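You operate a simulated robot arm through the tools that you are given. There is no shell and no other tool. Be economical: measure what you need, move in short steps, check, and stop when the job is done.

The job below is to be done with a simulated two-armed robot. You get a single attempt, and the scene is never put back.

TASK
Ready the yellow scale for testing: hang it up, fold its blue cloth, fetch the orange log folder.
Fine: peg marked test; cloth in half, it stays on the counter; folder from the files drawer on to the teal mat, drawer shut again. Where these are worked on the way, their far stop is far enough and under half their travel is too little: drawer marked files.

It is judged by the outcome, as a careful person would: the job done as asked, and still so three seconds after it is handed in. It fails if anything else is knocked over, pushed out of place, dropped, spilled or broken. Flat cloth is picked up by pressing the open fingertips on it (5 to 10 N) and closing them slowly along it; thin cloth reads only 2 to 8 mm in the jaws.

THE ROBOT
Two 7-joint arms with two-finger parallel grippers on one trunk, on a base that drives. Base frame: it is fixed to the floor where the robot stands at the start and does not move with it; the origin is under the middle of the robot, x ahead of it, y to its left, z up; the surface under the hand at the start is at about z = 900. Units: mm, rad, N and s.
The left shoulder is at the start at [50, 177, 1204], the right one opposite. With the tool pointing down near the work surface each hand reaches from about 220 to 700 mm from the robot's upright axis, wherever it stands, measured 20 degrees to its own side. Places, roughly: bar of the peg marked test [700, -500, 1200]; drawer marked files [500, 400, 600]; top of the long grey counter [700, 400, 900]; top of the teal mat [600, 0, 900]. Payload 3.43 kg a hand.
The TCP of each hand is the grasp point between the finger pads, 34 mm short of the fingertips. In the tool frame z runs along the fingers and y along their closing line. The gripper opens to 128 mm. The fingers are 24 mm wide and 12 mm thick; the gripper's body (48 by 130 mm) begins 96 mm behind the TCP.
Orientation is that of the tool frame in the base frame, as [roll, pitch, yaw] about the fixed x, y, z axes, in that order (R = Rz(yaw) Ry(pitch) Rx(roll)). With the fingers straight down and closing along the base's y, the tool's x points along the base's -x, its y along +y and its z along -z.

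THE INTERFACE
- The arms move only by the tool apply_moves. It takes "left_commands", "right_commands" or both (then of equal length, played together; a hand with none holds still); each is a list of rows, each an object (a shift or turn left out is 0, a gripper value left out holds the last) with "dp": the shift along the tool's x, y, z in mm, a list of three; "delta_rot": the turn, a rotation vector about the tool's x, y, z in rad, a list of three; "fingers": the opening in per cent of the stroke, from 0 (shut) to 100 (fully open). In form: [{"dp": [dx, dy, dz], "delta_rot": [ax, ay, az], "fingers": fingers}, ...]. A call has 1 to 12 rows; each row is the pose to reach, as a shift and turn from the pose commanded when the call began, along the tool's axes at that moment. Each row takes 0.2 s and may step no farther than 50 mm and 0.15 rad from the row before; otherwise, or with a gripper value out of range, the whole call is refused. Where a pose cannot be reached the arm comes as near as it can. A force on the tool above 70 N (or 10 N above the force at the start of the call, whichever is more), or a blocked arm, ends the call early, and 0.2 s more pass. The fingers move at their own pace (about 108 mm/s each) and stop on an object; they squeeze with about 37 N. The grip force told is the motor's: it shows also when the fingers shut on nothing. Time passes only in rows, and 0.2 s behind the last, so rows that repeat a pose let the fingers close. It gives the time, the measured TCP pose, the force on the tool (base axes), the opening and the grip force at its end, in the units of the frame above (readings bear some noise), with the torque about the TCP (base axes, N m) and any sound that the robot's microphone picked up, and new pictures: "views" is both (left out), scene, wrist or none (wrist: the cameras of the hands that moved).
- Cameras (640 x 400 px; columns grow to the right, rows downward): "scene" is now at [149.2, -13.6, 1348.3]; the picture's right is [-0.02, -1.00, 0.00], its down [-0.86, 0.02, -0.52] and it looks along [0.52, -0.01, -0.86] (base axes); focal length 214 px, centre (320, 200). "left" rides on the left gripper at [76, 11, -160] in its tool frame; the picture's right is [-0.15, 0.99, 0.00], its down [-0.88, -0.13, -0.46] and it looks along [-0.45, -0.07, 0.89] (tool axes); focal length 234 px, centre (320, 200). "right" rides on the right gripper at [76, -11, -160] in its tool frame; the picture's right is [0.15, 0.99, 0.00], its down [-0.88, 0.13, -0.46] and it looks along [-0.45, 0.07, 0.89] (tool axes); focal length 234 px, centre (320, 200). There is no depth. A picture from a camera that has moved, and an enlarged one, comes with that camera's place and axes in the base frame and with its lens. The place of the scene camera against the robot may be out by one fixed shift of up to 25 mm in any direction.
- lift_body(by): slides the trunk up (or, below 0, down) by that many mm; the arms and the scene camera ride with it, the base frame stays. It gives what a move gives, with no picture.
- steer(legs): drives the robot by 1 to 6 legs, each [ahead, turn to the left] in mm and rad, along the robot's own axes; the way and the turn of a leg run together, so that a leg with both is an arc; at most 1500 mm and 3.142 rad a leg. The arms and the cameras ride along, it lands a little off, and it stops where it bumps. It gives what a move gives, and a new picture of the scene camera.
- pan_tilt(pan, tilt): turns the head with the scene camera to pan (to the left, within 1.396 rad either way) and tilt (down, from -0.506 to 1.204), counted from straight ahead of the robot. It gives what a move gives, and a new picture of the scene camera.
- close_up(camera, box): a new picture of the part [left, top, right, bottom] of that camera's present view, enlarged. It takes no simulated time.
- sign_off(): hands the job in; it is judged then, once.

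Go step by step. Nothing tells you exact positions but the pictures and the camera data: compare them with the known pose of the tool, close in by small moves and look again before you grip or let go. The budget is 120 turns and 260 pictures, counting those below and the enlarged ones. Unless the task says otherwise, let go and move clear before handing in.

The tools are called after "Emit:" as name(argument=value, ...) on one line, values as JSON. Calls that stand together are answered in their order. apply_moves: Moves the arms, as the interface text tells. Its arguments: {"type":"object","properties":{"left_commands":{"type":"array","items":{"type":"object","properties":{"dp":{"type":"array","items":{"type":"number"}},"delta_rot":{"type":"array","items":{"type":"number"}},"fingers":{"type":"number"}}}},"right_commands":{"type":"array","items":{"type":"object","properties":{"dp":{"type":"array","items":{"type":"number"}},"delta_rot":{"type":"array","items":{"type":"number"}},"fingers":{"type":"number"}}}},"views":{"type":"string","enum":["both","scene","wrist","none"]}},"required":[]} The other tools are called the same way: lift_body (by) slides the trunk up or down; steer (legs) drives the base; pan_tilt (pan, tilt) turns the head that bears the scene camera; close_up (camera, box) takes an enlarged picture of a part of a camera's view; sign_off () hands the job in.

At the start:

```text
clock: 0.0
left_position: [452.7, 222.1, 999.9]
left_tcp_rot: [3.14, 0.001, -3.139]
left_ft_force: [-0.3, -0.6, 0.0]
left_wrist_torque: [0.01, -0.02, 0.01]
left_opening: 128.1
left_finger_force: 0.1
right_position: [480.9, -167.3, 999.6]
right_tcp_rot: [-3.141, 0.0, 3.141]
right_ft_force: [0.0, -0.3, 0.2]
right_wrist_torque: [0.01, 0.0, 0.0]
right_opening: 128.1
right_finger_force: 0.0
trunk travel left (down, up): [-375.0, 26.0]
robot x, y, heading: [1.0, -1.1, -0.002]
head pan, tilt: [-0.023, 1.026]
```

scene: 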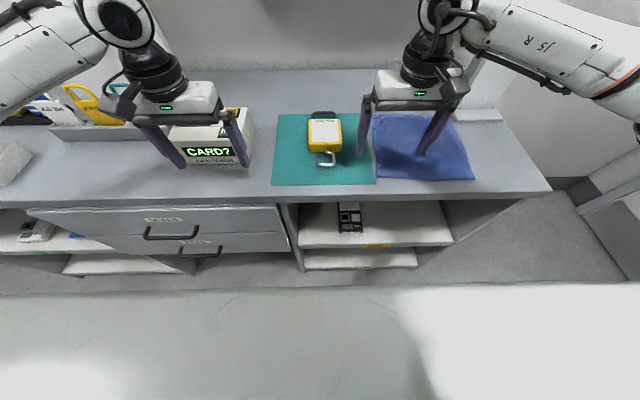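
right: 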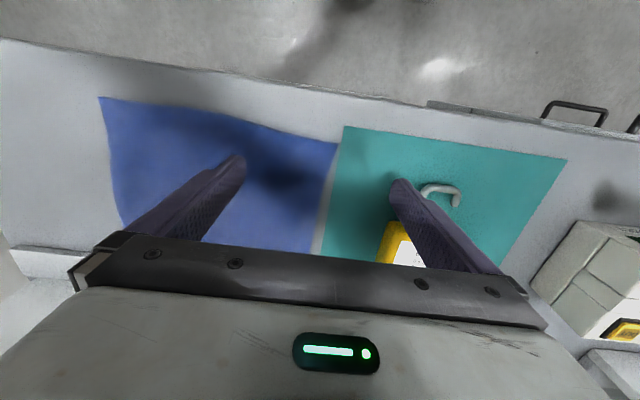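
left: 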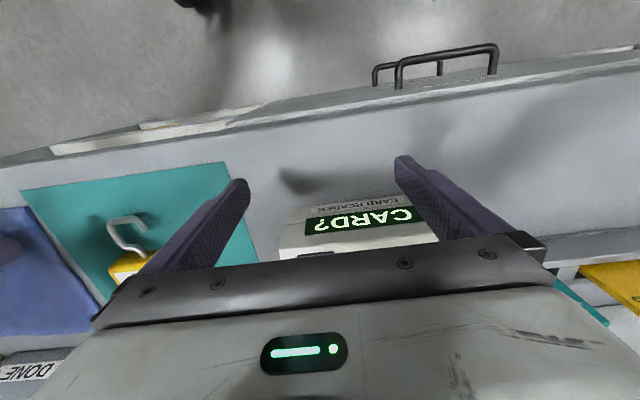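

The scale is on the teal mat, the blue cloth to its right, the card reader and the drawers are to the left. I look around first to find the peg, the drawer labels and a card.

Emit:
pan_tilt(pan=-0.7, tilt=0.4)

Emit:
pan_tilt(pan=0.7, tilt=0.6)

Emit:
pan_tilt(pan=0, tilt=0.5)

```text
clock: 1.1
left_position: [452.2, 222.3, 1000.3]
left_tcp_rot: [-3.141, -0.001, -3.14]
left_ft_force: [-0.3, 0.3, 0.0]
left_wrist_torque: [0.02, 0.02, -0.03]
left_opening: 128.2
left_finger_force: 0.2
right_position: [478.7, -167.0, 1000.9]
right_tcp_rot: [3.14, -0.001, -3.141]
right_ft_force: [1.2, -0.4, 0.4]
right_wrist_torque: [0.03, 0.0, 0.0]
right_opening: 128.1
right_finger_force: 0.1
trunk travel left (down, up): [-375.0, 26.0]
robot x, y, heading: [1.3, 2.3, -0.001]
head pan, tilt: [-0.7, 0.4]
camera scene: at [152.1, -71.7, 1400.3], right [-0.64, -0.77, 0.0], down [-0.3, 0.25, -0.92], along [0.7, -0.59, -0.39], focal length 214 px, centre (320, 200)
```

scene: 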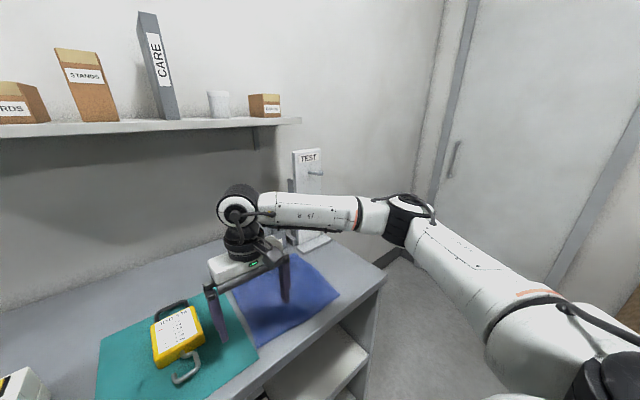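

```text
clock: 2.6
left_position: [452.6, 222.9, 1001.5]
left_tcp_rot: [-3.141, -0.001, -3.139]
left_ft_force: [-0.7, 0.5, 0.6]
left_wrist_torque: [-0.01, -0.01, 0.04]
left_opening: 128.0
left_finger_force: 0.0
right_position: [478.8, -167.7, 999.0]
right_tcp_rot: [3.141, 0.0, 3.141]
right_ft_force: [-1.2, 0.3, -0.4]
right_wrist_torque: [0.02, -0.02, -0.03]
right_opening: 128.4
right_finger_force: 0.1
trunk travel left (down, up): [-375.0, 26.0]
robot x, y, heading: [1.2, 0.7, 0.001]
head pan, tilt: [0.7, 0.6]
camera scene: at [148.8, 44.8, 1382.1], right [0.64, -0.77, 0.0], down [-0.43, -0.36, -0.83], along [0.63, 0.53, -0.56], focal length 214 px, centre (320, 200)
```

scene: 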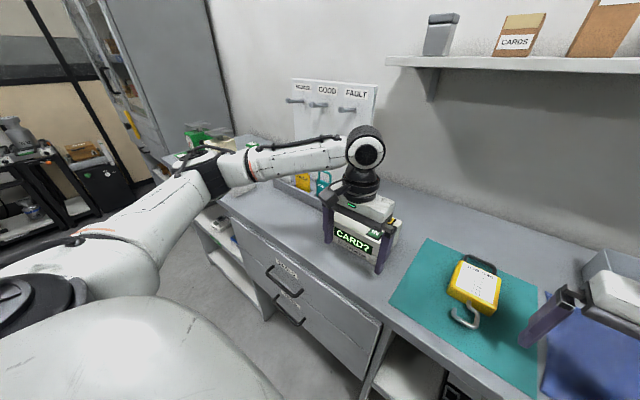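

```text
clock: 3.6
left_position: [453.0, 224.2, 998.9]
left_tcp_rot: [-3.14, -0.001, -3.14]
left_ft_force: [-0.6, -0.4, -0.5]
left_wrist_torque: [-0.01, 0.0, 0.0]
left_opening: 127.9
left_finger_force: 0.1
right_position: [479.9, -167.8, 999.8]
right_tcp_rot: [3.141, 0.001, 3.141]
right_ft_force: [-0.2, -0.1, 0.2]
right_wrist_torque: [0.01, -0.02, 0.02]
right_opening: 128.0
right_finger_force: 0.2
trunk travel left (down, up): [-375.0, 26.0]
robot x, y, heading: [0.8, 2.7, 0.002]
head pan, tilt: [0.0, 0.499]
camera scene: at [172.2, -12.0, 1391.2], right [0.0, -1.0, 0.0], down [-0.48, 0.0, -0.88], along [0.88, 0.0, -0.48], focal length 214 px, centre (320, 200)
```

scene: 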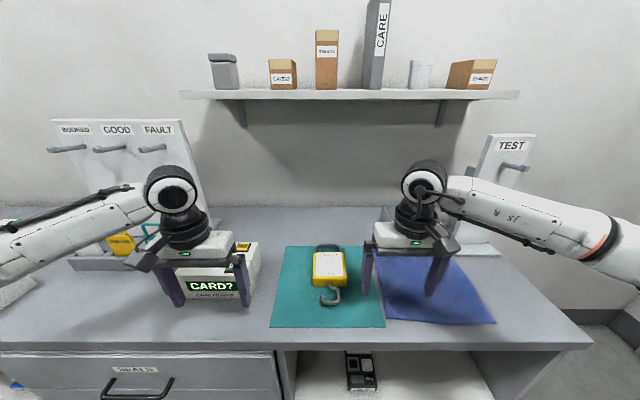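

I check the labels on the drawers, the card reader and the shelf boxes.

Emit:
close_up(camera="scene", box=[170, 0, 530, 110])

Emit:
close_up(camera="scene", box=[60, 220, 280, 400])

Emit:
close_up(camera="scene", box=[260, 230, 400, 320])

Emit:
close_up(camera="scene", box=[440, 120, 560, 260])

Emit:
pan_tilt(pan=0.5, tilt=1.1)

```text
1.78 times, centred on (350, 55) of scene
camera zoom: at [172.2, -12.0, 1391.2], right [0.0, -1.0, 0.0], down [-0.48, 0.0, -0.88], along [0.88, 0.0, -0.48], focal length 381 px, centre (267, 458)
```

zoom: 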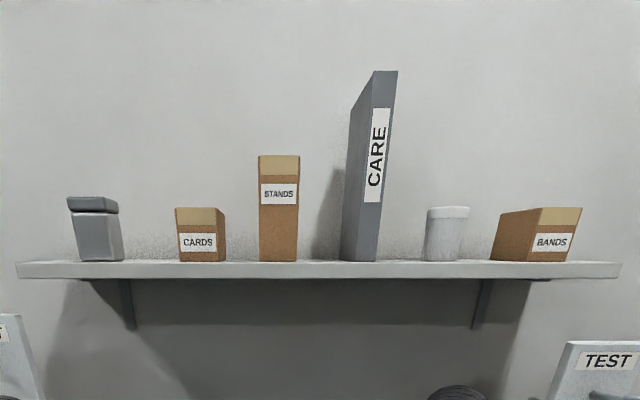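

```text
2.22 times, centred on (170, 310) of scene
camera zoom: at [172.2, -12.0, 1391.2], right [0.0, -1.0, 0.0], down [-0.48, 0.0, -0.88], along [0.88, 0.0, -0.48], focal length 477 px, centre (653, -44)
```

zoom: 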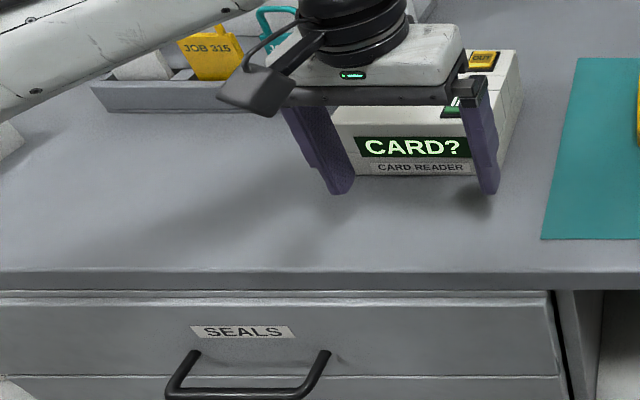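

```text
4.44 times, centred on (330, 275) of scene
camera zoom: at [172.2, -12.0, 1391.2], right [0.0, -1.0, 0.0], down [-0.48, 0.0, -0.88], along [0.88, 0.0, -0.48], focal length 953 px, centre (276, -133)
```

zoom: 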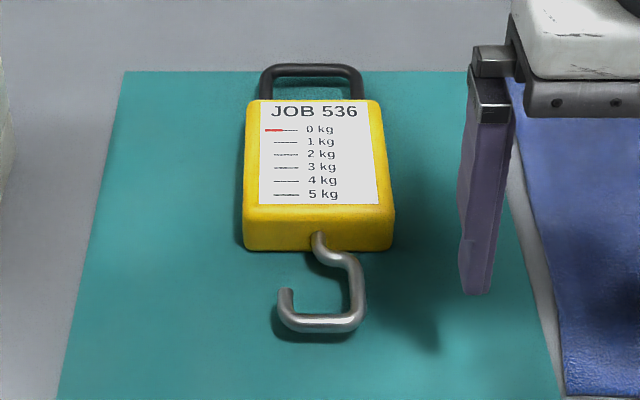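

```text
2.86 times, centred on (500, 190) of scene
camera zoom: at [172.2, -12.0, 1391.2], right [0.0, -1.0, 0.0], down [-0.48, 0.0, -0.88], along [0.88, 0.0, -0.48], focal length 613 px, centre (-194, 229)
```

zoom: 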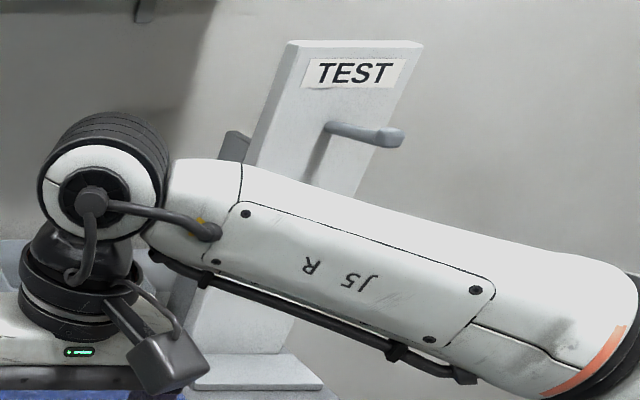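

```text
clock: 4.7
left_position: [451.4, 223.3, 999.3]
left_tcp_rot: [-3.141, 0.001, -3.14]
left_ft_force: [-0.7, 0.1, 0.7]
left_wrist_torque: [0.02, 0.02, 0.03]
left_opening: 128.1
left_finger_force: 0.0
right_position: [479.0, -167.6, 999.0]
right_tcp_rot: [-3.14, 0.0, -3.141]
right_ft_force: [0.6, 1.0, 0.4]
right_wrist_torque: [0.0, -0.01, -0.02]
right_opening: 127.8
right_finger_force: 0.1
trunk travel left (down, up): [-375.0, 26.0]
robot x, y, heading: [3.4, 4.0, 0.005]
head pan, tilt: [0.499, 1.1]
camera scene: at [136.7, 18.1, 1343.6], right [0.48, -0.88, 0.0], down [-0.78, -0.43, -0.45], along [0.4, 0.22, -0.89], focal length 214 px, centre (320, 200)
```

scene: 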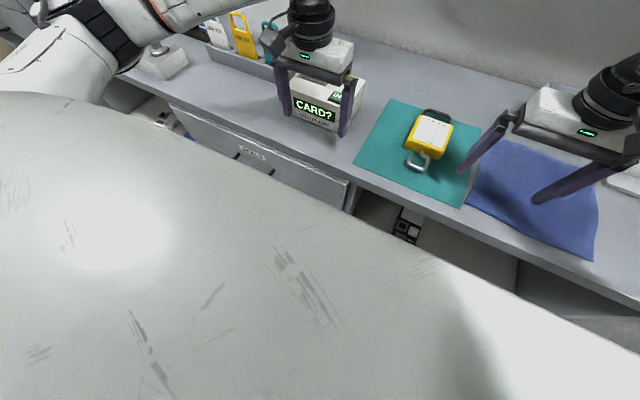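

The scale (JOB 536) lies loop-away on the mat at about (626,-43). I bring the right hand above it, keeping height, and look straight down with the head.

Emit:
pan_tilt(pan=-0.2, tilt=0.8)

Emit:
apply_moves(right_commands=[{"dp": [-35, 28, 0]}, {"dp": [-70, 56, 0]}, {"dp": [-105, 85, 0]}, {"dp": [-140, 120, 0]}, {"dp": [-140, 124, 0]}])

```text
clock: 5.7
left_position: [452.1, 223.0, 999.8]
left_tcp_rot: [3.14, 0.0, -3.139]
left_ft_force: [0.1, 0.1, 0.3]
left_wrist_torque: [-0.01, -0.03, -0.03]
left_opening: 127.7
left_finger_force: 0.0
right_position: [479.3, -168.8, 1000.1]
right_tcp_rot: [3.141, 0.001, -3.142]
right_ft_force: [0.2, -0.1, 0.1]
right_wrist_torque: [0.0, -0.01, 0.01]
right_opening: 127.8
right_finger_force: 0.0
trunk travel left (down, up): [-375.0, 26.0]
robot x, y, heading: [0.9, -0.8, 0.002]
head pan, tilt: [-0.201, 0.799]
camera scene: at [160.3, -28.1, 1365.2], right [-0.2, -0.98, 0.0], down [-0.7, 0.14, -0.7], along [0.68, -0.14, -0.72], focal length 214 px, centre (320, 200)
```

scene: 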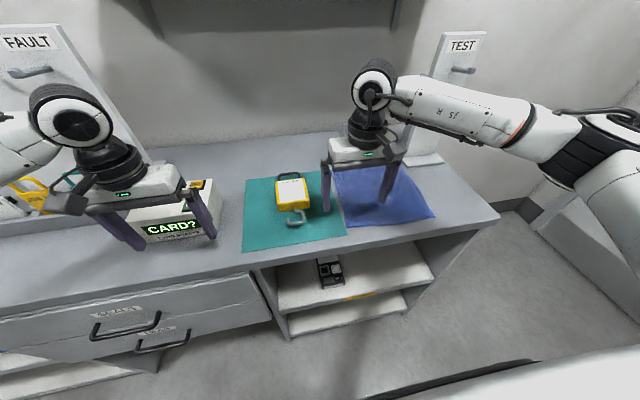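

```text
clock: 6.9
left_position: [453.6, 221.8, 999.7]
left_tcp_rot: [-3.141, 0.001, -3.141]
left_ft_force: [0.9, -0.6, 0.3]
left_wrist_torque: [0.05, -0.01, 0.0]
left_opening: 127.9
left_finger_force: 0.0
right_position: [622.3, -46.9, 998.4]
right_tcp_rot: [-3.141, -0.001, 3.141]
right_ft_force: [-0.4, 0.5, 0.2]
right_wrist_torque: [0.01, 0.0, -0.01]
right_opening: 127.7
right_finger_force: 0.1
trunk travel left (down, up): [-375.0, 26.0]
robot x, y, heading: [0.3, 0.0, -0.005]
head pan, tilt: [-0.201, 0.799]
camera scene: at [160.2, -29.2, 1365.2], right [-0.2, -0.98, 0.0], down [-0.7, 0.14, -0.7], along [0.68, -0.14, -0.72], focal length 214 px, centre (320, 200)
camera right: at [546.5, -58.2, 1158.6], right [-0.15, 0.99, 0.0], down [0.88, 0.13, 0.46], along [0.45, 0.07, -0.89], focal length 234 px, centre (320, 200)
```

scene: 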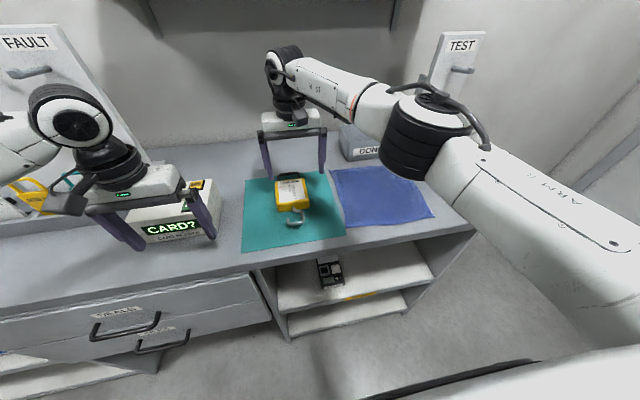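
right: 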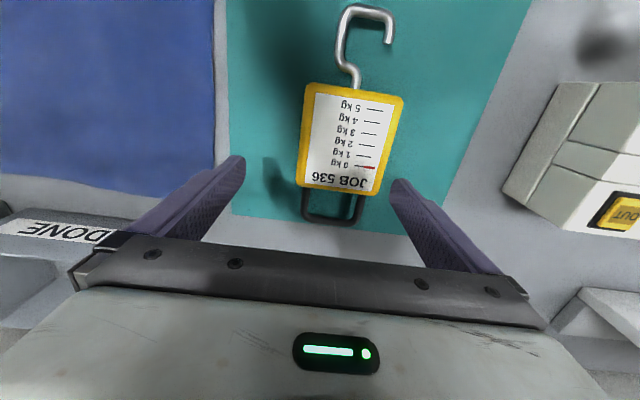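

The scale body is centred about (597,-29). I shift over it and go down part way.

Emit:
apply_moves(right_commands=[{"dp": [25, 18, 0]}, {"dp": [25, 18, 20]}], views="wrist")

Emit:
close_up(camera="scene", box=[230, 100, 370, 240])

```text
clock: 7.5
left_position: [453.5, 224.2, 999.2]
left_tcp_rot: [3.14, 0.0, -3.141]
left_ft_force: [0.5, -0.1, 0.1]
left_wrist_torque: [0.01, 0.01, 0.03]
left_opening: 128.1
left_finger_force: 0.2
right_position: [594.0, -26.5, 977.4]
right_tcp_rot: [3.141, 0.0, -3.141]
right_ft_force: [0.5, -0.7, -0.6]
right_wrist_torque: [0.02, -0.01, -0.01]
right_opening: 128.3
right_finger_force: 0.0
trunk travel left (down, up): [-375.0, 26.0]
robot x, y, heading: [-0.7, 0.4, 0.002]
head pan, tilt: [-0.201, 0.799]
camera right: at [519.9, -37.9, 1137.8], right [-0.15, 0.99, 0.0], down [0.88, 0.13, 0.46], along [0.45, 0.07, -0.89], focal length 234 px, centre (320, 200)
```

right: 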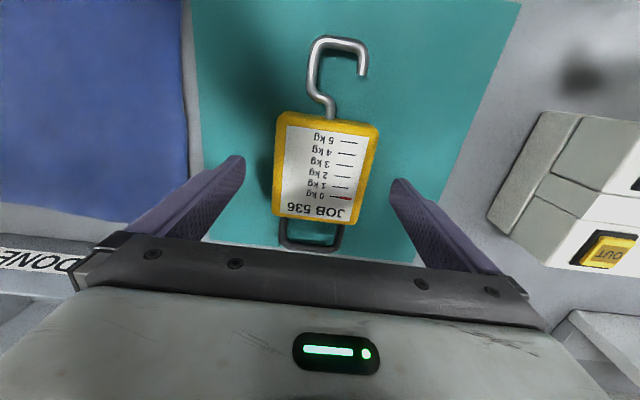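

```text
2.86 times, centred on (300, 170) of scene
camera zoom: at [160.7, -28.1, 1365.2], right [-0.2, -0.98, 0.0], down [-0.7, 0.14, -0.7], along [0.68, -0.14, -0.72], focal length 613 px, centre (377, 286)
```

zoom: 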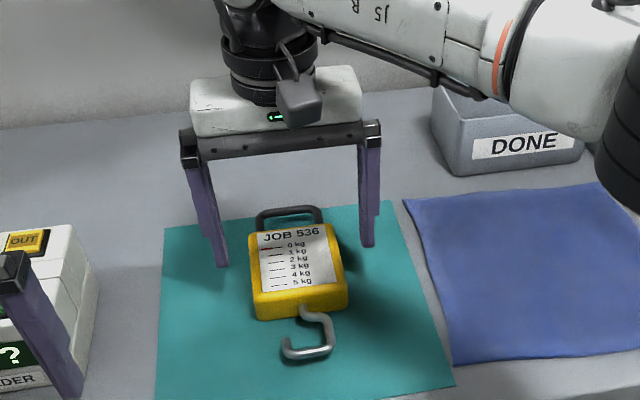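

Aligned. I descend so the fingertips sit a few mm above the mat and close.

Emit:
apply_moves(right_commands=[{"dp": [2, 0, 20]}, {"dp": [2, 0, 37]}, {"dp": [2, 0, 37], "fingers": 70}, {"dp": [2, 0, 37], "fingers": 50}, {"dp": [2, 0, 37], "fingers": 30}, {"dp": [2, 0, 37], "fingers": 30}], views="wrist")

Emit:
close_up(camera="scene", box=[230, 100, 370, 240])

```text
clock: 8.9
left_position: [452.8, 222.8, 1000.2]
left_tcp_rot: [-3.141, 0.001, -3.14]
left_ft_force: [-0.2, 0.5, 0.3]
left_wrist_torque: [-0.01, -0.06, 0.01]
left_opening: 127.8
left_finger_force: 0.0
right_position: [593.3, -25.9, 940.7]
right_tcp_rot: [-3.141, 0.0, 3.141]
right_ft_force: [0.7, -0.6, 0.8]
right_wrist_torque: [0.18, -0.14, -0.04]
right_opening: 89.3
right_finger_force: 37.1
trunk travel left (down, up): [-375.0, 26.0]
robot x, y, heading: [1.0, 0.0, 0.001]
head pan, tilt: [-0.201, 0.799]
camera right: at [517.5, -36.6, 1101.9], right [-0.15, 0.99, 0.0], down [0.88, 0.13, 0.46], along [0.45, 0.07, -0.89], focal length 234 px, centre (320, 200)
```

right: 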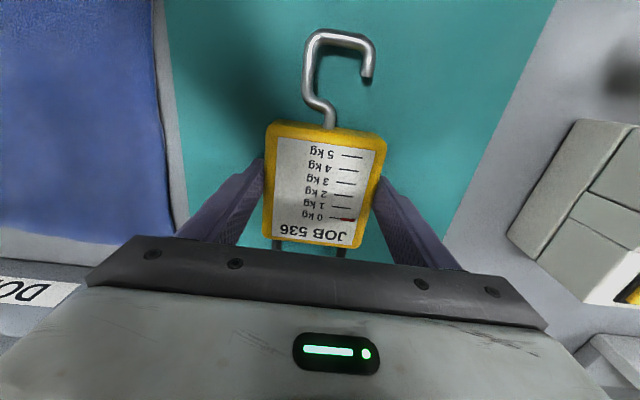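

```text
2.86 times, centred on (300, 170) of scene
camera zoom: at [160.3, -28.2, 1365.3], right [-0.2, -0.98, 0.0], down [-0.7, 0.14, -0.7], along [0.68, -0.14, -0.72], focal length 613 px, centre (377, 286)
```

zoom: 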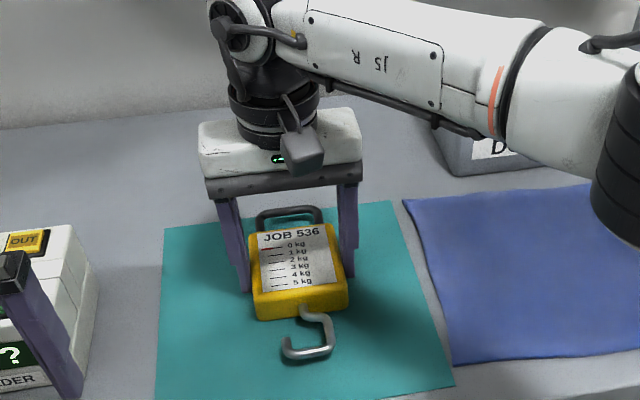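

Gripped at 89 mm. I lift 150 mm straight up.

Emit:
apply_moves(right_commands=[{"dp": [0, 0, -15]}, {"dp": [0, 0, -50]}, {"dp": [0, 0, -90]}, {"dp": [0, 0, -130]}, {"dp": [0, 0, -160]}, {"dp": [30, 0, -180]}], views="both")

```text
clock: 10.3
left_position: [452.1, 221.7, 999.8]
left_tcp_rot: [3.141, 0.002, -3.14]
left_ft_force: [-0.1, 0.7, -0.2]
left_wrist_torque: [0.0, -0.04, -0.01]
left_opening: 128.0
left_finger_force: 0.1
right_position: [561.0, -26.4, 1122.9]
right_tcp_rot: [3.14, 0.0, -3.141]
right_ft_force: [0.7, 0.3, -2.9]
right_wrist_torque: [0.01, -0.01, -0.01]
right_opening: 89.6
right_finger_force: 36.7
trunk travel left (down, up): [-375.0, 26.0]
robot x, y, heading: [-3.2, -2.0, -0.006]
head pan, tilt: [-0.201, 0.799]
camera scene: at [159.9, -28.8, 1365.3], right [-0.2, -0.98, 0.0], down [-0.7, 0.14, -0.7], along [0.68, -0.14, -0.72], focal length 214 px, centre (320, 200)
camera right: at [486.2, -37.5, 1282.9], right [-0.15, 0.99, 0.0], down [0.88, 0.13, 0.46], along [0.45, 0.07, -0.89], focal length 234 px, centre (320, 200)
```

scene: 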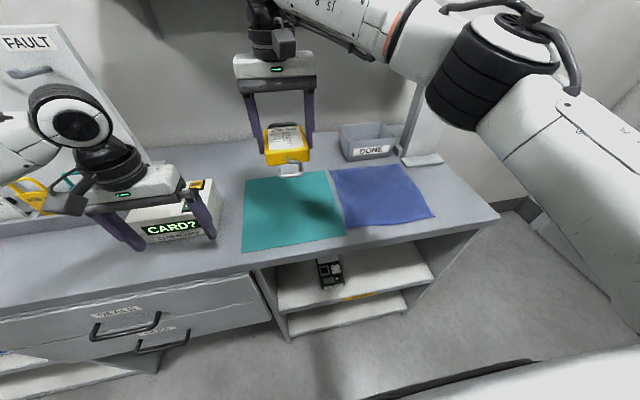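
right: 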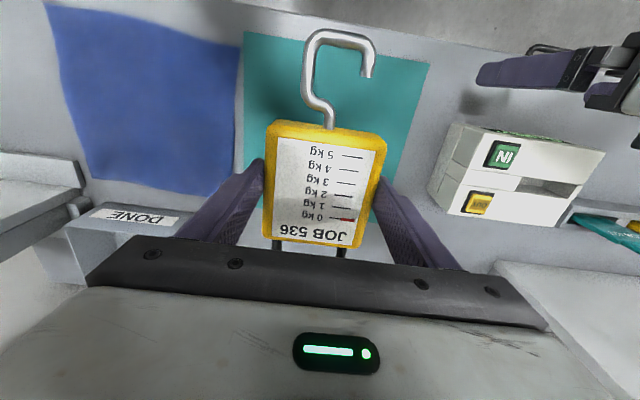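

Lifted. Now a better look at the test peg with the head.

Emit:
pan_tilt(pan=-0.75, tilt=0.3)

Emit:
close_up(camera="scene", box=[240, 100, 400, 260])

```text
clock: 11.3
left_position: [453.1, 222.9, 1000.0]
left_tcp_rot: [3.141, 0.0, -3.139]
left_ft_force: [-0.2, 0.0, 0.2]
left_wrist_torque: [0.03, 0.02, 0.03]
left_opening: 128.0
left_finger_force: 0.2
right_position: [562.1, -25.9, 1121.9]
right_tcp_rot: [-3.142, 0.001, 3.141]
right_ft_force: [-0.9, -0.2, -3.0]
right_wrist_torque: [0.03, 0.01, -0.01]
right_opening: 89.5
right_finger_force: 36.7
trunk travel left (down, up): [-375.0, 26.0]
robot x, y, heading: [0.9, -0.2, -0.001]
head pan, tilt: [-0.75, 0.3]
camera scene: at [149.9, -75.7, 1409.5], right [-0.68, -0.73, 0.0], down [-0.22, 0.2, -0.95], along [0.7, -0.65, -0.3], focal length 214 px, centre (320, 200)
```

scene: 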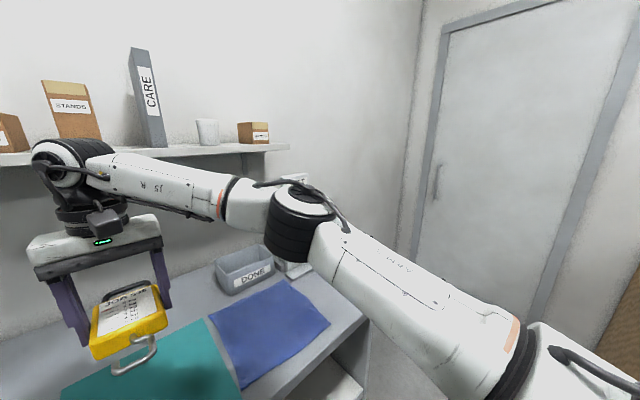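

```text
2.50 times, centred on (320, 180) of scene
camera zoom: at [149.9, -75.7, 1409.5], right [-0.68, -0.73, 0.0], down [-0.22, 0.2, -0.95], along [0.7, -0.65, -0.3], focal length 536 px, centre (320, 250)
```

zoom: 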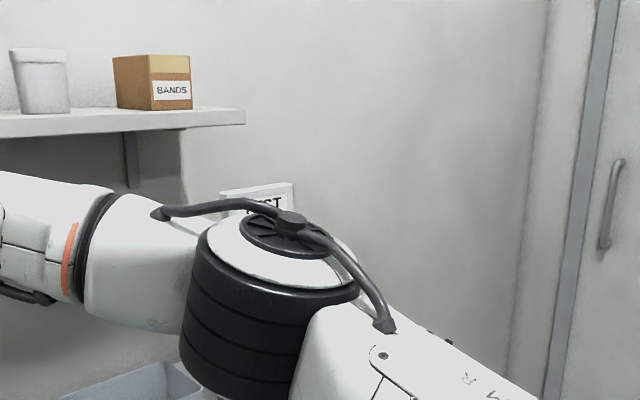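

The arm hides the peg, but earlier views put its tip near (690,-540,1200). I turn the hand to point ahead (loop ends up on top) while moving right.

Emit:
apply_moves(right_commands=[{"dp": [0, -20, 0], "delta_rot": [0, -0.143, 0]}, {"dp": [0, -45, 0], "delta_rot": [0, -0.286, 0]}, {"dp": [0, -70, 0], "delta_rot": [0, -0.429, 0]}, {"dp": [0, -95, 0], "delta_rot": [0, -0.571, 0]}, {"dp": [0, -120, 0], "delta_rot": [0, -0.714, 0]}, {"dp": [0, -145, 0], "delta_rot": [0, -0.857, 0]}, {"dp": [0, -170, 0], "delta_rot": [0, -1.0, 0]}, {"dp": [0, -195, 0], "delta_rot": [0, -1.143, 0]}, {"dp": [0, -220, 0], "delta_rot": [0, -1.286, 0]}, {"dp": [0, -245, 0], "delta_rot": [0, -1.428, 0]}, {"dp": [0, -270, 0], "delta_rot": [0, -1.571, 0]}], views="both")

```text
clock: 13.7
left_position: [453.5, 222.6, 999.7]
left_tcp_rot: [3.141, 0.001, -3.14]
left_ft_force: [0.3, -0.4, -0.2]
left_wrist_torque: [-0.04, -0.01, -0.01]
left_opening: 128.0
left_finger_force: 0.1
right_position: [563.3, -242.7, 1125.1]
right_tcp_rot: [-3.139, 1.274, -3.137]
right_ft_force: [-0.6, -0.2, -2.6]
right_wrist_torque: [-0.02, 0.09, 0.0]
right_opening: 89.4
right_finger_force: 37.2
right hand out of reach, approached as far as the arm can: row 9, 10, 11
trunk travel left (down, up): [-375.0, 26.0]
robot x, y, heading: [-2.2, -2.5, -0.003]
head pan, tilt: [-0.75, 0.3]
camera scene: at [149.6, -75.9, 1409.6], right [-0.68, -0.73, 0.0], down [-0.22, 0.2, -0.96], along [0.7, -0.65, -0.3], focal length 214 px, centre (320, 200)
camera right: at [388.4, -254.1, 1100.9], right [-0.04, 0.99, -0.14], down [-0.18, 0.13, 0.98], along [0.98, 0.07, 0.17], focal length 234 px, centre (320, 200)
```

scene: 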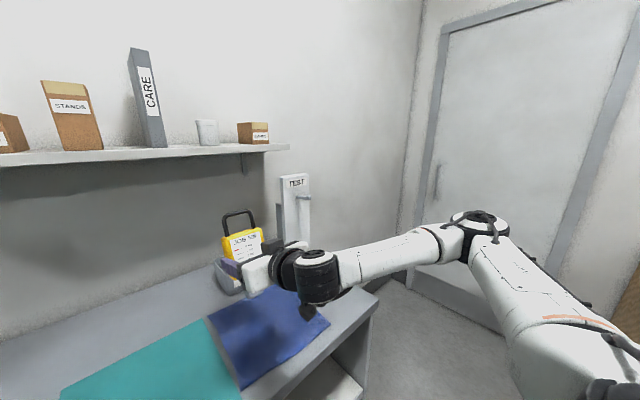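
right: 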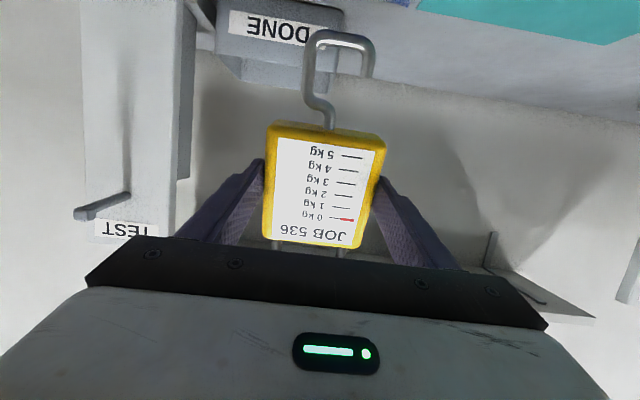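

The turn stopped short for reach; the peg tip works out to about (690,-538,1207), pointing at me. I move farther right/out so the hand can level.

Emit:
apply_moves(right_commands=[{"dp": [0, -40, 5]}, {"dp": [0, -80, 10]}, {"dp": [0, -120, 20]}, {"dp": [0, -160, 25]}, {"dp": [0, -200, 30]}, {"dp": [0, -200, 30]}], views="both")

```text
clock: 15.1
left_position: [452.6, 224.6, 1000.6]
left_tcp_rot: [3.141, 0.001, -3.14]
left_ft_force: [0.1, -0.6, 0.0]
left_wrist_torque: [0.01, -0.01, 0.0]
left_opening: 127.9
left_finger_force: 0.0
right_position: [589.9, -446.2, 1121.7]
right_tcp_rot: [-3.138, 1.275, -3.136]
right_ft_force: [-0.2, -0.1, -4.2]
right_wrist_torque: [0.02, 0.1, -0.01]
right_opening: 89.6
right_finger_force: 37.2
trunk travel left (down, up): [-375.0, 26.0]
robot x, y, heading: [3.7, 5.6, 0.003]
head pan, tilt: [-0.75, 0.3]
camera scene: at [149.9, -75.7, 1409.6], right [-0.68, -0.73, 0.0], down [-0.22, 0.2, -0.96], along [0.7, -0.65, -0.3], focal length 214 px, centre (320, 200)
camera right: at [415.5, -458.4, 1096.0], right [-0.04, 0.99, -0.14], down [-0.18, 0.13, 0.98], along [0.98, 0.07, 0.17], focal length 234 px, centre (320, 200)
```

scene: 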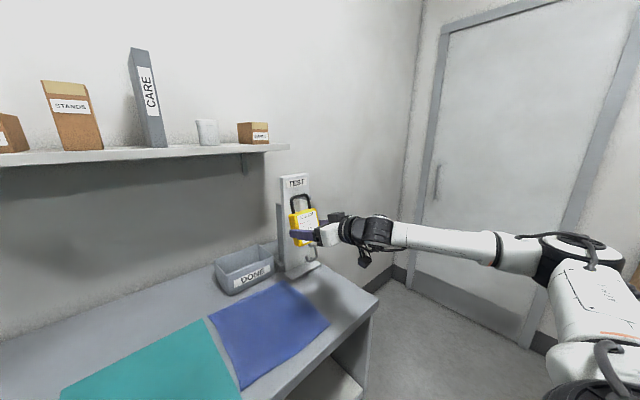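
right: 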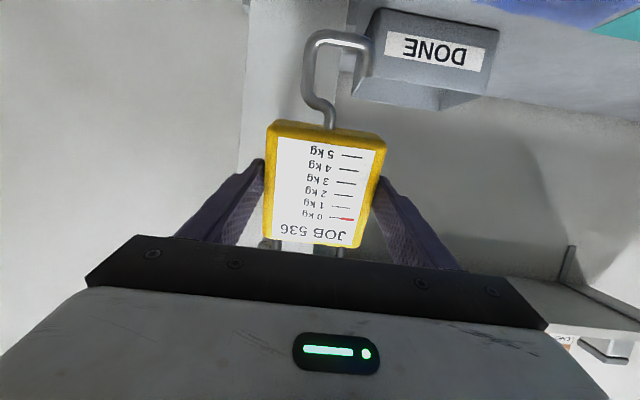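

Reachable now. I level the remaining 0.3 rad and line up in y with the peg, short of its tip.

Emit:
apply_moves(right_commands=[{"dp": [0, -30, 0], "delta_rot": [0, -0.1, 0]}, {"dp": [-1, -60, 0], "delta_rot": [0, -0.2, 0]}, {"dp": [-3, -92, 0], "delta_rot": [0, -0.297, 0]}, {"dp": [-3, -92, 0], "delta_rot": [0, -0.297, 0]}], views="both")

Emit:
close_up(camera="scene", box=[250, 150, 370, 290])

```text
clock: 16.1
left_position: [454.9, 222.3, 998.3]
left_tcp_rot: [-3.141, -0.004, -3.14]
left_ft_force: [-0.4, -0.4, -0.2]
left_wrist_torque: [0.04, 0.01, 0.02]
left_opening: 128.2
left_finger_force: 0.0
right_position: [556.9, -535.2, 1123.1]
right_tcp_rot: [-2.984, 1.543, -2.978]
right_ft_force: [5.4, -0.4, 13.5]
right_wrist_torque: [0.0, 1.25, 0.05]
right_opening: 89.5
right_finger_force: 37.1
right hand out of reach, approached as far as the arm can: row 1, 2, 3, 4
trunk travel left (down, up): [-375.0, 26.0]
robot x, y, heading: [0.9, -1.2, -0.003]
head pan, tilt: [-0.75, 0.3]
camera scene: at [152.4, -75.8, 1409.2], right [-0.68, -0.73, 0.0], down [-0.22, 0.2, -0.95], along [0.7, -0.65, -0.3], focal length 214 px, centre (320, 200)
camera right: at [396.8, -547.7, 1052.1], right [-0.01, 0.99, -0.15], down [-0.43, 0.13, 0.89], along [0.9, 0.07, 0.42], focal length 234 px, centre (320, 200)
```

scene: 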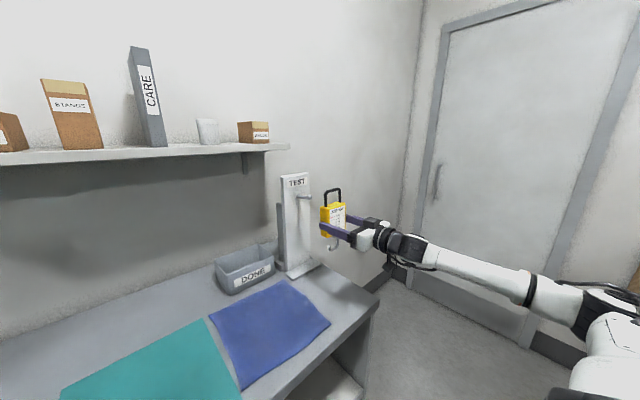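
right: 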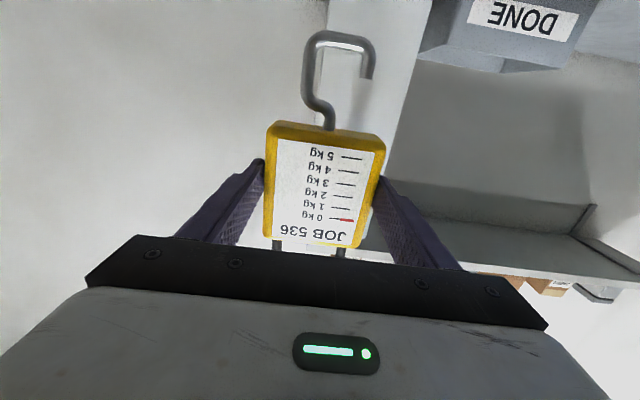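

```text
2.86 times, centred on (310, 220) of scene
camera zoom: at [152.4, -75.8, 1409.2], right [-0.68, -0.73, 0.0], down [-0.22, 0.2, -0.95], along [0.7, -0.65, -0.3], focal length 613 px, centre (349, 143)
```

zoom: 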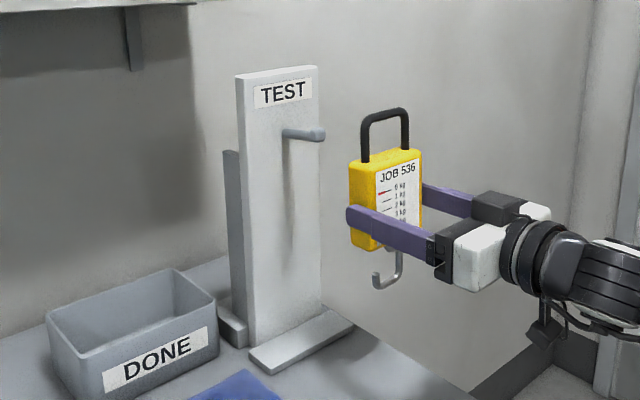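

Nice view, but my two sight lines to the peg are nearly parallel, so its depth is uncertain. I shift the hand left 170 mm to triangulate the peg with the wrist camera.

Emit:
apply_moves(right_commands=[{"dp": [0, 45, 0]}, {"dp": [0, 90, 0]}, {"dp": [0, 135, 0]}, {"dp": [0, 170, 0]}, {"dp": [0, 170, 0]}], views="wrist")

Emit:
close_up(camera="right", box=[90, 100, 290, 240])

```text
clock: 17.3
left_position: [452.1, 222.6, 1000.5]
left_tcp_rot: [3.142, 0.0, -3.139]
left_ft_force: [0.0, 0.1, 0.3]
left_wrist_torque: [-0.04, 0.03, 0.01]
left_opening: 127.7
left_finger_force: 0.1
right_position: [513.0, -417.5, 1167.8]
right_tcp_rot: [-2.89, 1.568, -2.888]
right_ft_force: [0.3, 0.0, -2.4]
right_wrist_torque: [0.01, 0.08, 0.0]
right_opening: 89.6
right_finger_force: 36.7
right hand out of reach, approached as far as the arm can: row 1, 2, 3, 4, 5
trunk travel left (down, up): [-375.0, 26.0]
robot x, y, heading: [2.3, 0.7, 0.0]
head pan, tilt: [-0.75, 0.3]
camera right: at [353.3, -430.5, 1092.4], right [0.0, 0.99, -0.15], down [-0.45, 0.13, 0.88], along [0.89, 0.07, 0.45], focal length 234 px, centre (320, 200)
```

right: 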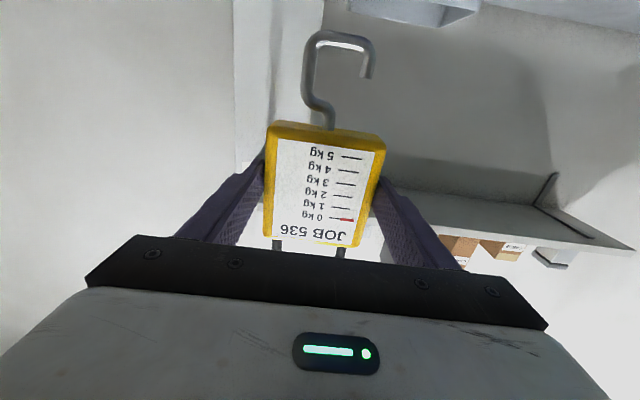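

```text
2.86 times, centred on (190, 170) of right
camera zoom: at [353.3, -430.5, 1092.4], right [0.0, 0.99, -0.15], down [-0.45, 0.13, 0.88], along [0.89, 0.07, 0.45], focal length 669 px, centre (691, 286)
```

zoom: 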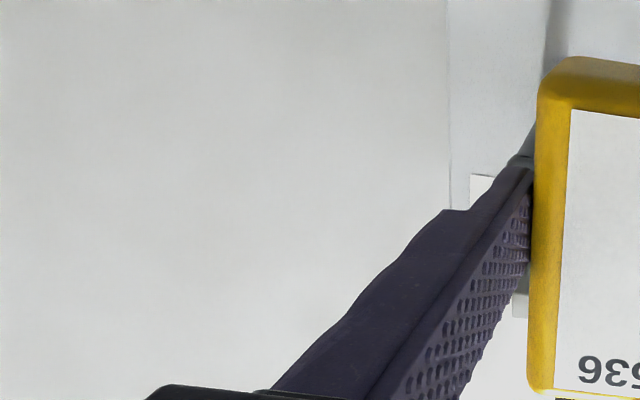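

The arm is cramped this far to its side. From foot-of-stand and wrist rays the peg runs about (745,-511,1196) to tip (668,-511,1202). I'll bring the hands in and up, then shift the base to the right, which the cloth needs too.

Emit:
apply_moves(right_commands=[{"dp": [0, 45, 0], "delta_rot": [0, 0.1, 0]}, {"dp": [0, 90, 0], "delta_rot": [0, 0.2, 0]}, {"dp": [0, 135, 0], "delta_rot": [0, 0.3, 0]}, {"dp": [0, 180, 0], "delta_rot": [0, 0.4, 0]}, {"dp": [0, 200, 0], "delta_rot": [0, 0.4, 0]}], left_commands=[{"dp": [0, 0, -20]}, {"dp": [10, 0, -45]}, {"dp": [20, 0, -70]}, {"dp": [30, 0, -95]}, {"dp": [40, 0, -100]}], views="none")

Emit:
pan_tilt(pan=-0.6, tilt=0.9)

```text
clock: 18.5
left_position: [411.8, 224.3, 1099.4]
left_tcp_rot: [3.142, -0.001, -3.138]
left_ft_force: [1.0, -0.1, 0.2]
left_wrist_torque: [0.0, 0.0, 0.01]
left_opening: 128.2
left_finger_force: 0.0
right_position: [513.6, -216.8, 1168.7]
right_tcp_rot: [3.14, 1.168, 3.141]
right_ft_force: [-0.9, -0.5, -2.9]
right_wrist_torque: [-0.04, 0.07, 0.03]
right_opening: 89.7
right_finger_force: 37.0
trunk travel left (down, up): [-375.0, 26.0]
robot x, y, heading: [-2.8, -0.2, 0.0]
head pan, tilt: [-0.75, 0.3]
```

```text
clock: 19.5
left_position: [412.3, 225.7, 1098.9]
left_tcp_rot: [3.14, 0.0, -3.139]
left_ft_force: [0.2, 0.5, -0.6]
left_wrist_torque: [0.01, 0.01, 0.02]
left_opening: 128.0
left_finger_force: 0.0
right_position: [513.8, -217.3, 1169.1]
right_tcp_rot: [-3.141, 1.171, -3.138]
right_ft_force: [-0.2, 1.2, -2.8]
right_wrist_torque: [0.0, 0.08, -0.02]
right_opening: 89.4
right_finger_force: 36.9
trunk travel left (down, up): [-375.0, 26.0]
robot x, y, heading: [-5.0, -3.0, 0.005]
head pan, tilt: [-0.6, 0.901]
camera scene: at [143.8, -54.9, 1357.4], right [-0.57, -0.82, 0.0], down [-0.65, 0.44, -0.62], along [0.51, -0.35, -0.78], focal length 214 px, centre (320, 200)
```

scene: 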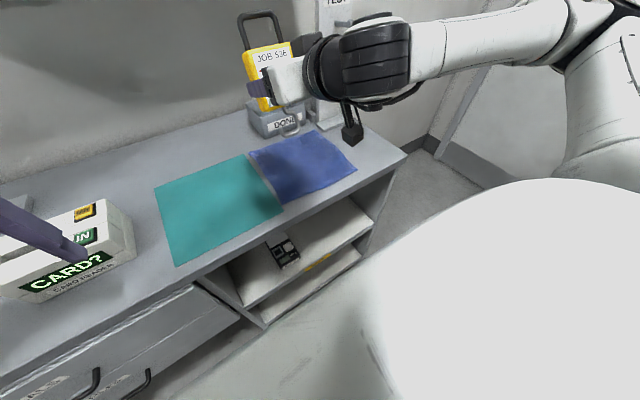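

The floor to the right is clear. I drive back, right, and square up again about 250 mm farther right.

Emit:
steer(legs=[[-280, 0], [0, -0.7], [400, 0], [0, 0.7]])

```text
clock: 27.3
left_position: [442.4, -42.3, 1100.9]
left_tcp_rot: [3.141, 0.0, 3.126]
left_ft_force: [-0.2, 0.2, 0.3]
left_wrist_torque: [-0.03, -0.01, 0.0]
left_opening: 127.7
left_finger_force: 0.1
right_position: [534.8, -486.1, 1169.1]
right_tcp_rot: [-3.141, 1.17, 3.128]
right_ft_force: [0.3, 0.0, -2.4]
right_wrist_torque: [0.01, 0.08, -0.02]
right_opening: 89.7
right_finger_force: 36.9
trunk travel left (down, up): [-375.0, 26.0]
robot x, y, heading: [24.2, -257.6, -0.016]
head pan, tilt: [-0.6, 0.901]
camera scene: at [168.2, -316.1, 1357.3], right [-0.58, -0.82, 0.0], down [-0.64, 0.45, -0.62], along [0.51, -0.36, -0.78], focal length 214 px, centre (320, 200)
```

scene: 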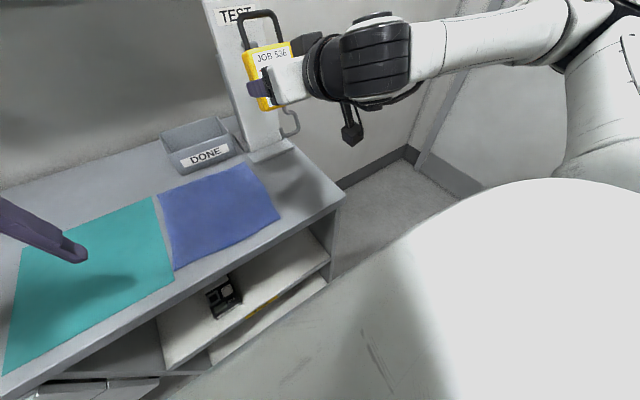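

Base is at (24,-258). New viewpoint for the peg.

Emit:
pan_tilt(pan=-0.3, tilt=0.3)

Emit:
close_up(camera="scene", box=[250, 120, 410, 240])

```text
clock: 28.3
left_position: [442.3, -41.1, 1099.4]
left_tcp_rot: [3.141, 0.0, 3.127]
left_ft_force: [0.4, -0.5, -0.2]
left_wrist_torque: [-0.01, 0.0, 0.02]
left_opening: 128.2
left_finger_force: 0.0
right_position: [534.7, -486.1, 1170.1]
right_tcp_rot: [-3.14, 1.172, 3.128]
right_ft_force: [0.0, -0.3, -2.3]
right_wrist_torque: [-0.01, 0.06, -0.02]
right_opening: 89.5
right_finger_force: 37.1
trunk travel left (down, up): [-375.0, 26.0]
robot x, y, heading: [28.7, -261.5, -0.024]
head pan, tilt: [-0.3, 0.3]
camera scene: at [195.4, -301.9, 1409.5], right [-0.31, -0.95, 0.0], down [-0.28, 0.09, -0.95], along [0.91, -0.3, -0.3], focal length 214 px, centre (320, 200)
```

scene: 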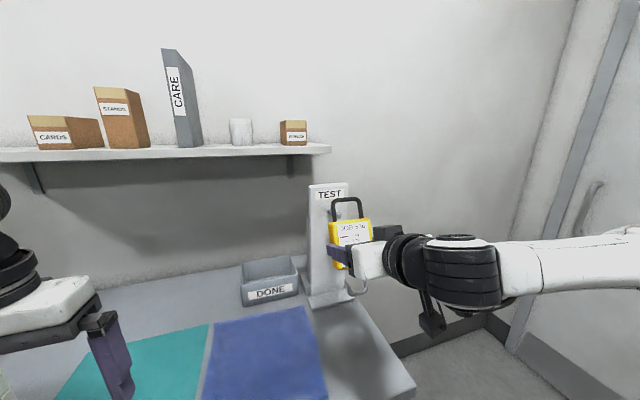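

```text
3.33 times, centred on (330, 180) of scene
camera zoom: at [195.4, -301.9, 1409.5], right [-0.31, -0.95, 0.0], down [-0.28, 0.09, -0.95], along [0.91, -0.3, -0.3], focal length 715 px, centre (287, 267)
```

zoom: 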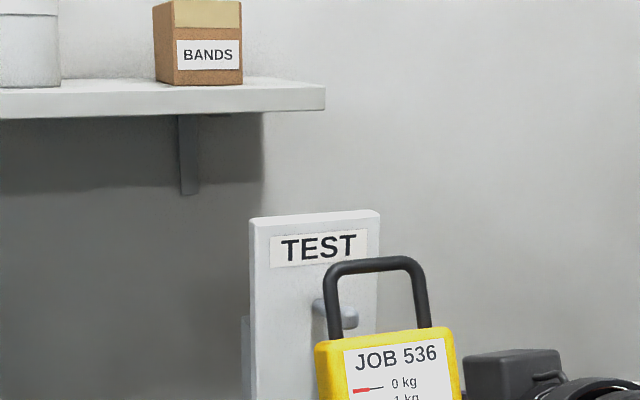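

Peg tip is about (662,-506,1200), consistent across views. I level the hand and move to just short of the tip.

Emit:
apply_moves(right_commands=[{"dp": [5, -5, 15], "delta_rot": [0, -0.1, 0]}, {"dp": [10, -10, 30], "delta_rot": [0, -0.2, 0]}, {"dp": [15, -15, 45], "delta_rot": [0, -0.3, 0]}, {"dp": [19, -20, 60], "delta_rot": [0, -0.4, 0]}, {"dp": [19, -20, 60], "delta_rot": [0, -0.4, 0]}], views="scene")

Emit:
close_up(camera="scene", box=[270, 160, 430, 280])

```text
clock: 29.5
left_position: [441.5, -41.5, 1100.1]
left_tcp_rot: [3.141, 0.0, 3.126]
left_ft_force: [-0.1, 0.1, -0.3]
left_wrist_torque: [-0.02, -0.04, 0.01]
left_opening: 127.9
left_finger_force: 0.2
right_position: [556.6, -513.8, 1170.4]
right_tcp_rot: [-3.138, 1.364, 3.13]
right_ft_force: [0.3, -0.3, -4.2]
right_wrist_torque: [0.02, 0.08, 0.01]
right_opening: 89.7
right_finger_force: 37.0
right hand out of reach, approached as far as the arm can: row 2, 3, 4, 5
trunk travel left (down, up): [-375.0, 26.0]
robot x, y, heading: [25.8, -259.0, -0.011]
head pan, tilt: [-0.3, 0.3]
camera scene: at [195.5, -301.7, 1409.5], right [-0.31, -0.95, 0.0], down [-0.28, 0.09, -0.96], along [0.91, -0.3, -0.3], focal length 214 px, centre (320, 200)
```

scene: 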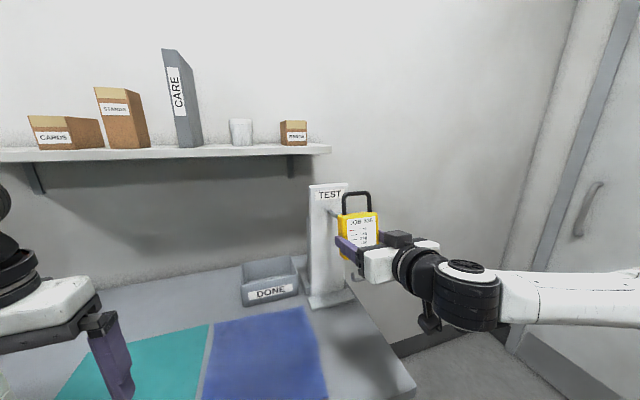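

```text
3.33 times, centred on (350, 220) of scene
camera zoom: at [195.5, -301.7, 1409.5], right [-0.31, -0.95, 0.0], down [-0.28, 0.09, -0.96], along [0.91, -0.3, -0.3], focal length 715 px, centre (220, 133)
```

zoom: 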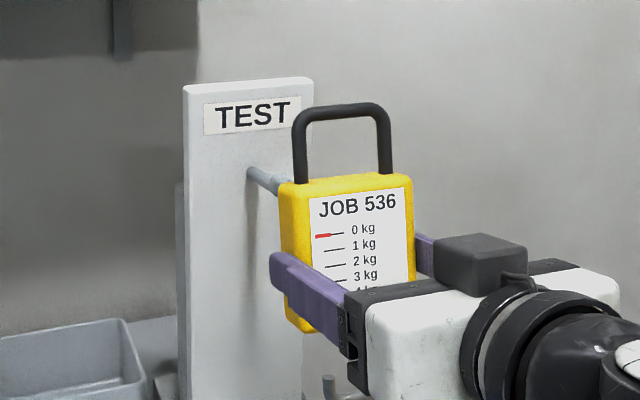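

The arm is too folded this close. I back the base 220 mm so the arm can extend toward the peg.

Emit:
steer(legs=[[-220, 0]])

Emit:
apply_moves(right_commands=[{"dp": [0, 2, 45], "delta_rot": [0, -0.1, 0]}, {"dp": [0, 4, 90], "delta_rot": [0, -0.207, 0]}, {"dp": [5, 6, 135], "delta_rot": [0, -0.207, 0]}, {"dp": [15, 6, 175], "delta_rot": [0, -0.207, 0]}, {"dp": [15, 6, 175], "delta_rot": [0, -0.207, 0]}], views="scene")

```text
clock: 31.2
left_position: [215.9, -38.6, 1100.6]
left_tcp_rot: [3.141, -0.001, 3.126]
left_ft_force: [-0.2, -0.6, -0.1]
left_wrist_torque: [0.01, 0.02, 0.0]
left_opening: 127.8
left_finger_force: 0.1
right_position: [331.3, -511.1, 1170.3]
right_tcp_rot: [-3.14, 1.361, 3.129]
right_ft_force: [0.6, -0.6, -2.4]
right_wrist_torque: [0.03, 0.04, -0.04]
right_opening: 89.7
right_finger_force: 36.9
trunk travel left (down, up): [-375.0, 26.0]
robot x, y, heading: [-198.8, -254.0, -0.016]
head pan, tilt: [-0.3, 0.3]
camera scene: at [-30.3, -298.0, 1409.7], right [-0.31, -0.95, 0.0], down [-0.28, 0.09, -0.96], along [0.91, -0.3, -0.3], focal length 214 px, centre (320, 200)
```

scene: 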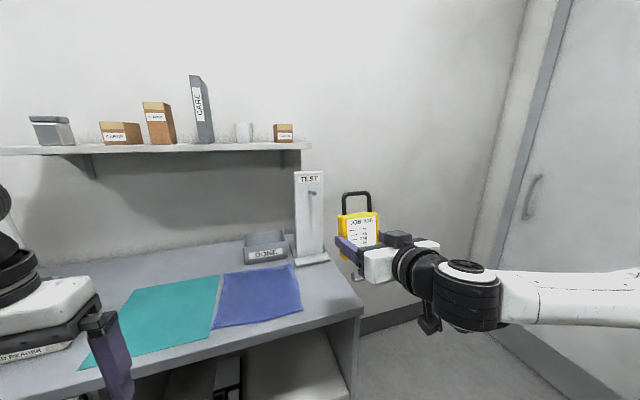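

```text
clock: 32.4
left_position: [217.2, -38.8, 1098.9]
left_tcp_rot: [-3.142, -0.001, 3.126]
left_ft_force: [-1.0, 0.3, 0.4]
left_wrist_torque: [0.02, 0.02, -0.03]
left_opening: 128.0
left_finger_force: 0.0
right_position: [364.2, -520.1, 1196.8]
right_tcp_rot: [3.057, 1.422, 3.063]
right_ft_force: [0.0, 0.5, -3.7]
right_wrist_torque: [0.02, 0.09, -0.03]
right_opening: 89.8
right_finger_force: 37.0
right hand out of reach, approached as far as the arm can: row 1, 2, 3, 4, 5
trunk travel left (down, up): [-375.0, 26.0]
robot x, y, heading: [-200.1, -255.3, -0.019]
head pan, tilt: [-0.3, 0.3]
camera scene: at [-29.6, -298.0, 1409.6], right [-0.31, -0.95, 0.0], down [-0.28, 0.09, -0.96], along [0.91, -0.3, -0.3], focal length 214 px, centre (320, 200)
```

scene: 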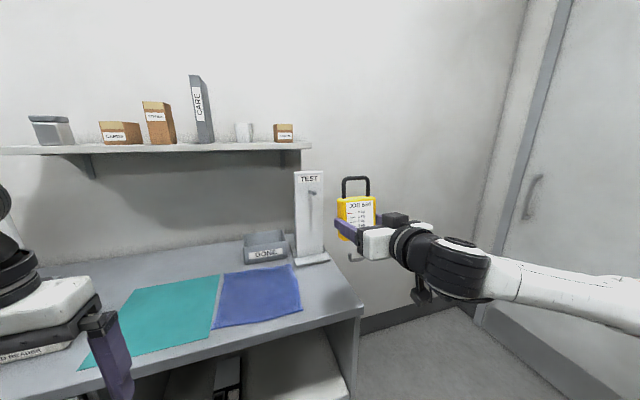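

The arm is stuck against a joint limit in this shape. I ease the pitch down, extend forward first, and level afterwards.

Emit:
apply_moves(right_commands=[{"dp": [0, 0, 10], "delta_rot": [0, 0.12, 0]}, {"dp": [0, 0, 30], "delta_rot": [0, 0.25, 0]}, {"dp": [0, 0, 60], "delta_rot": [0, 0.38, 0]}, {"dp": [0, 0, 100], "delta_rot": [0, 0.38, 0]}, {"dp": [0, 0, 140], "delta_rot": [0, 0.38, 0]}, {"dp": [0, 0, 180], "delta_rot": [0, 0.38, 0]}, {"dp": [0, 0, 215], "delta_rot": [0, 0.38, 0]}], views="none")

```text
clock: 34.0
left_position: [215.7, -38.2, 1099.3]
left_tcp_rot: [3.141, 0.001, 3.127]
left_ft_force: [0.4, -0.3, -0.4]
left_wrist_torque: [-0.03, 0.0, 0.0]
left_opening: 128.3
left_finger_force: 0.1
right_position: [577.7, -521.7, 1165.3]
right_tcp_rot: [3.12, 1.045, 3.127]
right_ft_force: [-5.7, 1.2, -2.0]
right_wrist_torque: [-0.04, -0.06, 0.15]
right_opening: 89.9
right_finger_force: 36.6
trunk travel left (down, up): [-375.0, 26.0]
robot x, y, heading: [-202.9, -251.9, -0.019]
head pan, tilt: [-0.3, 0.3]
```

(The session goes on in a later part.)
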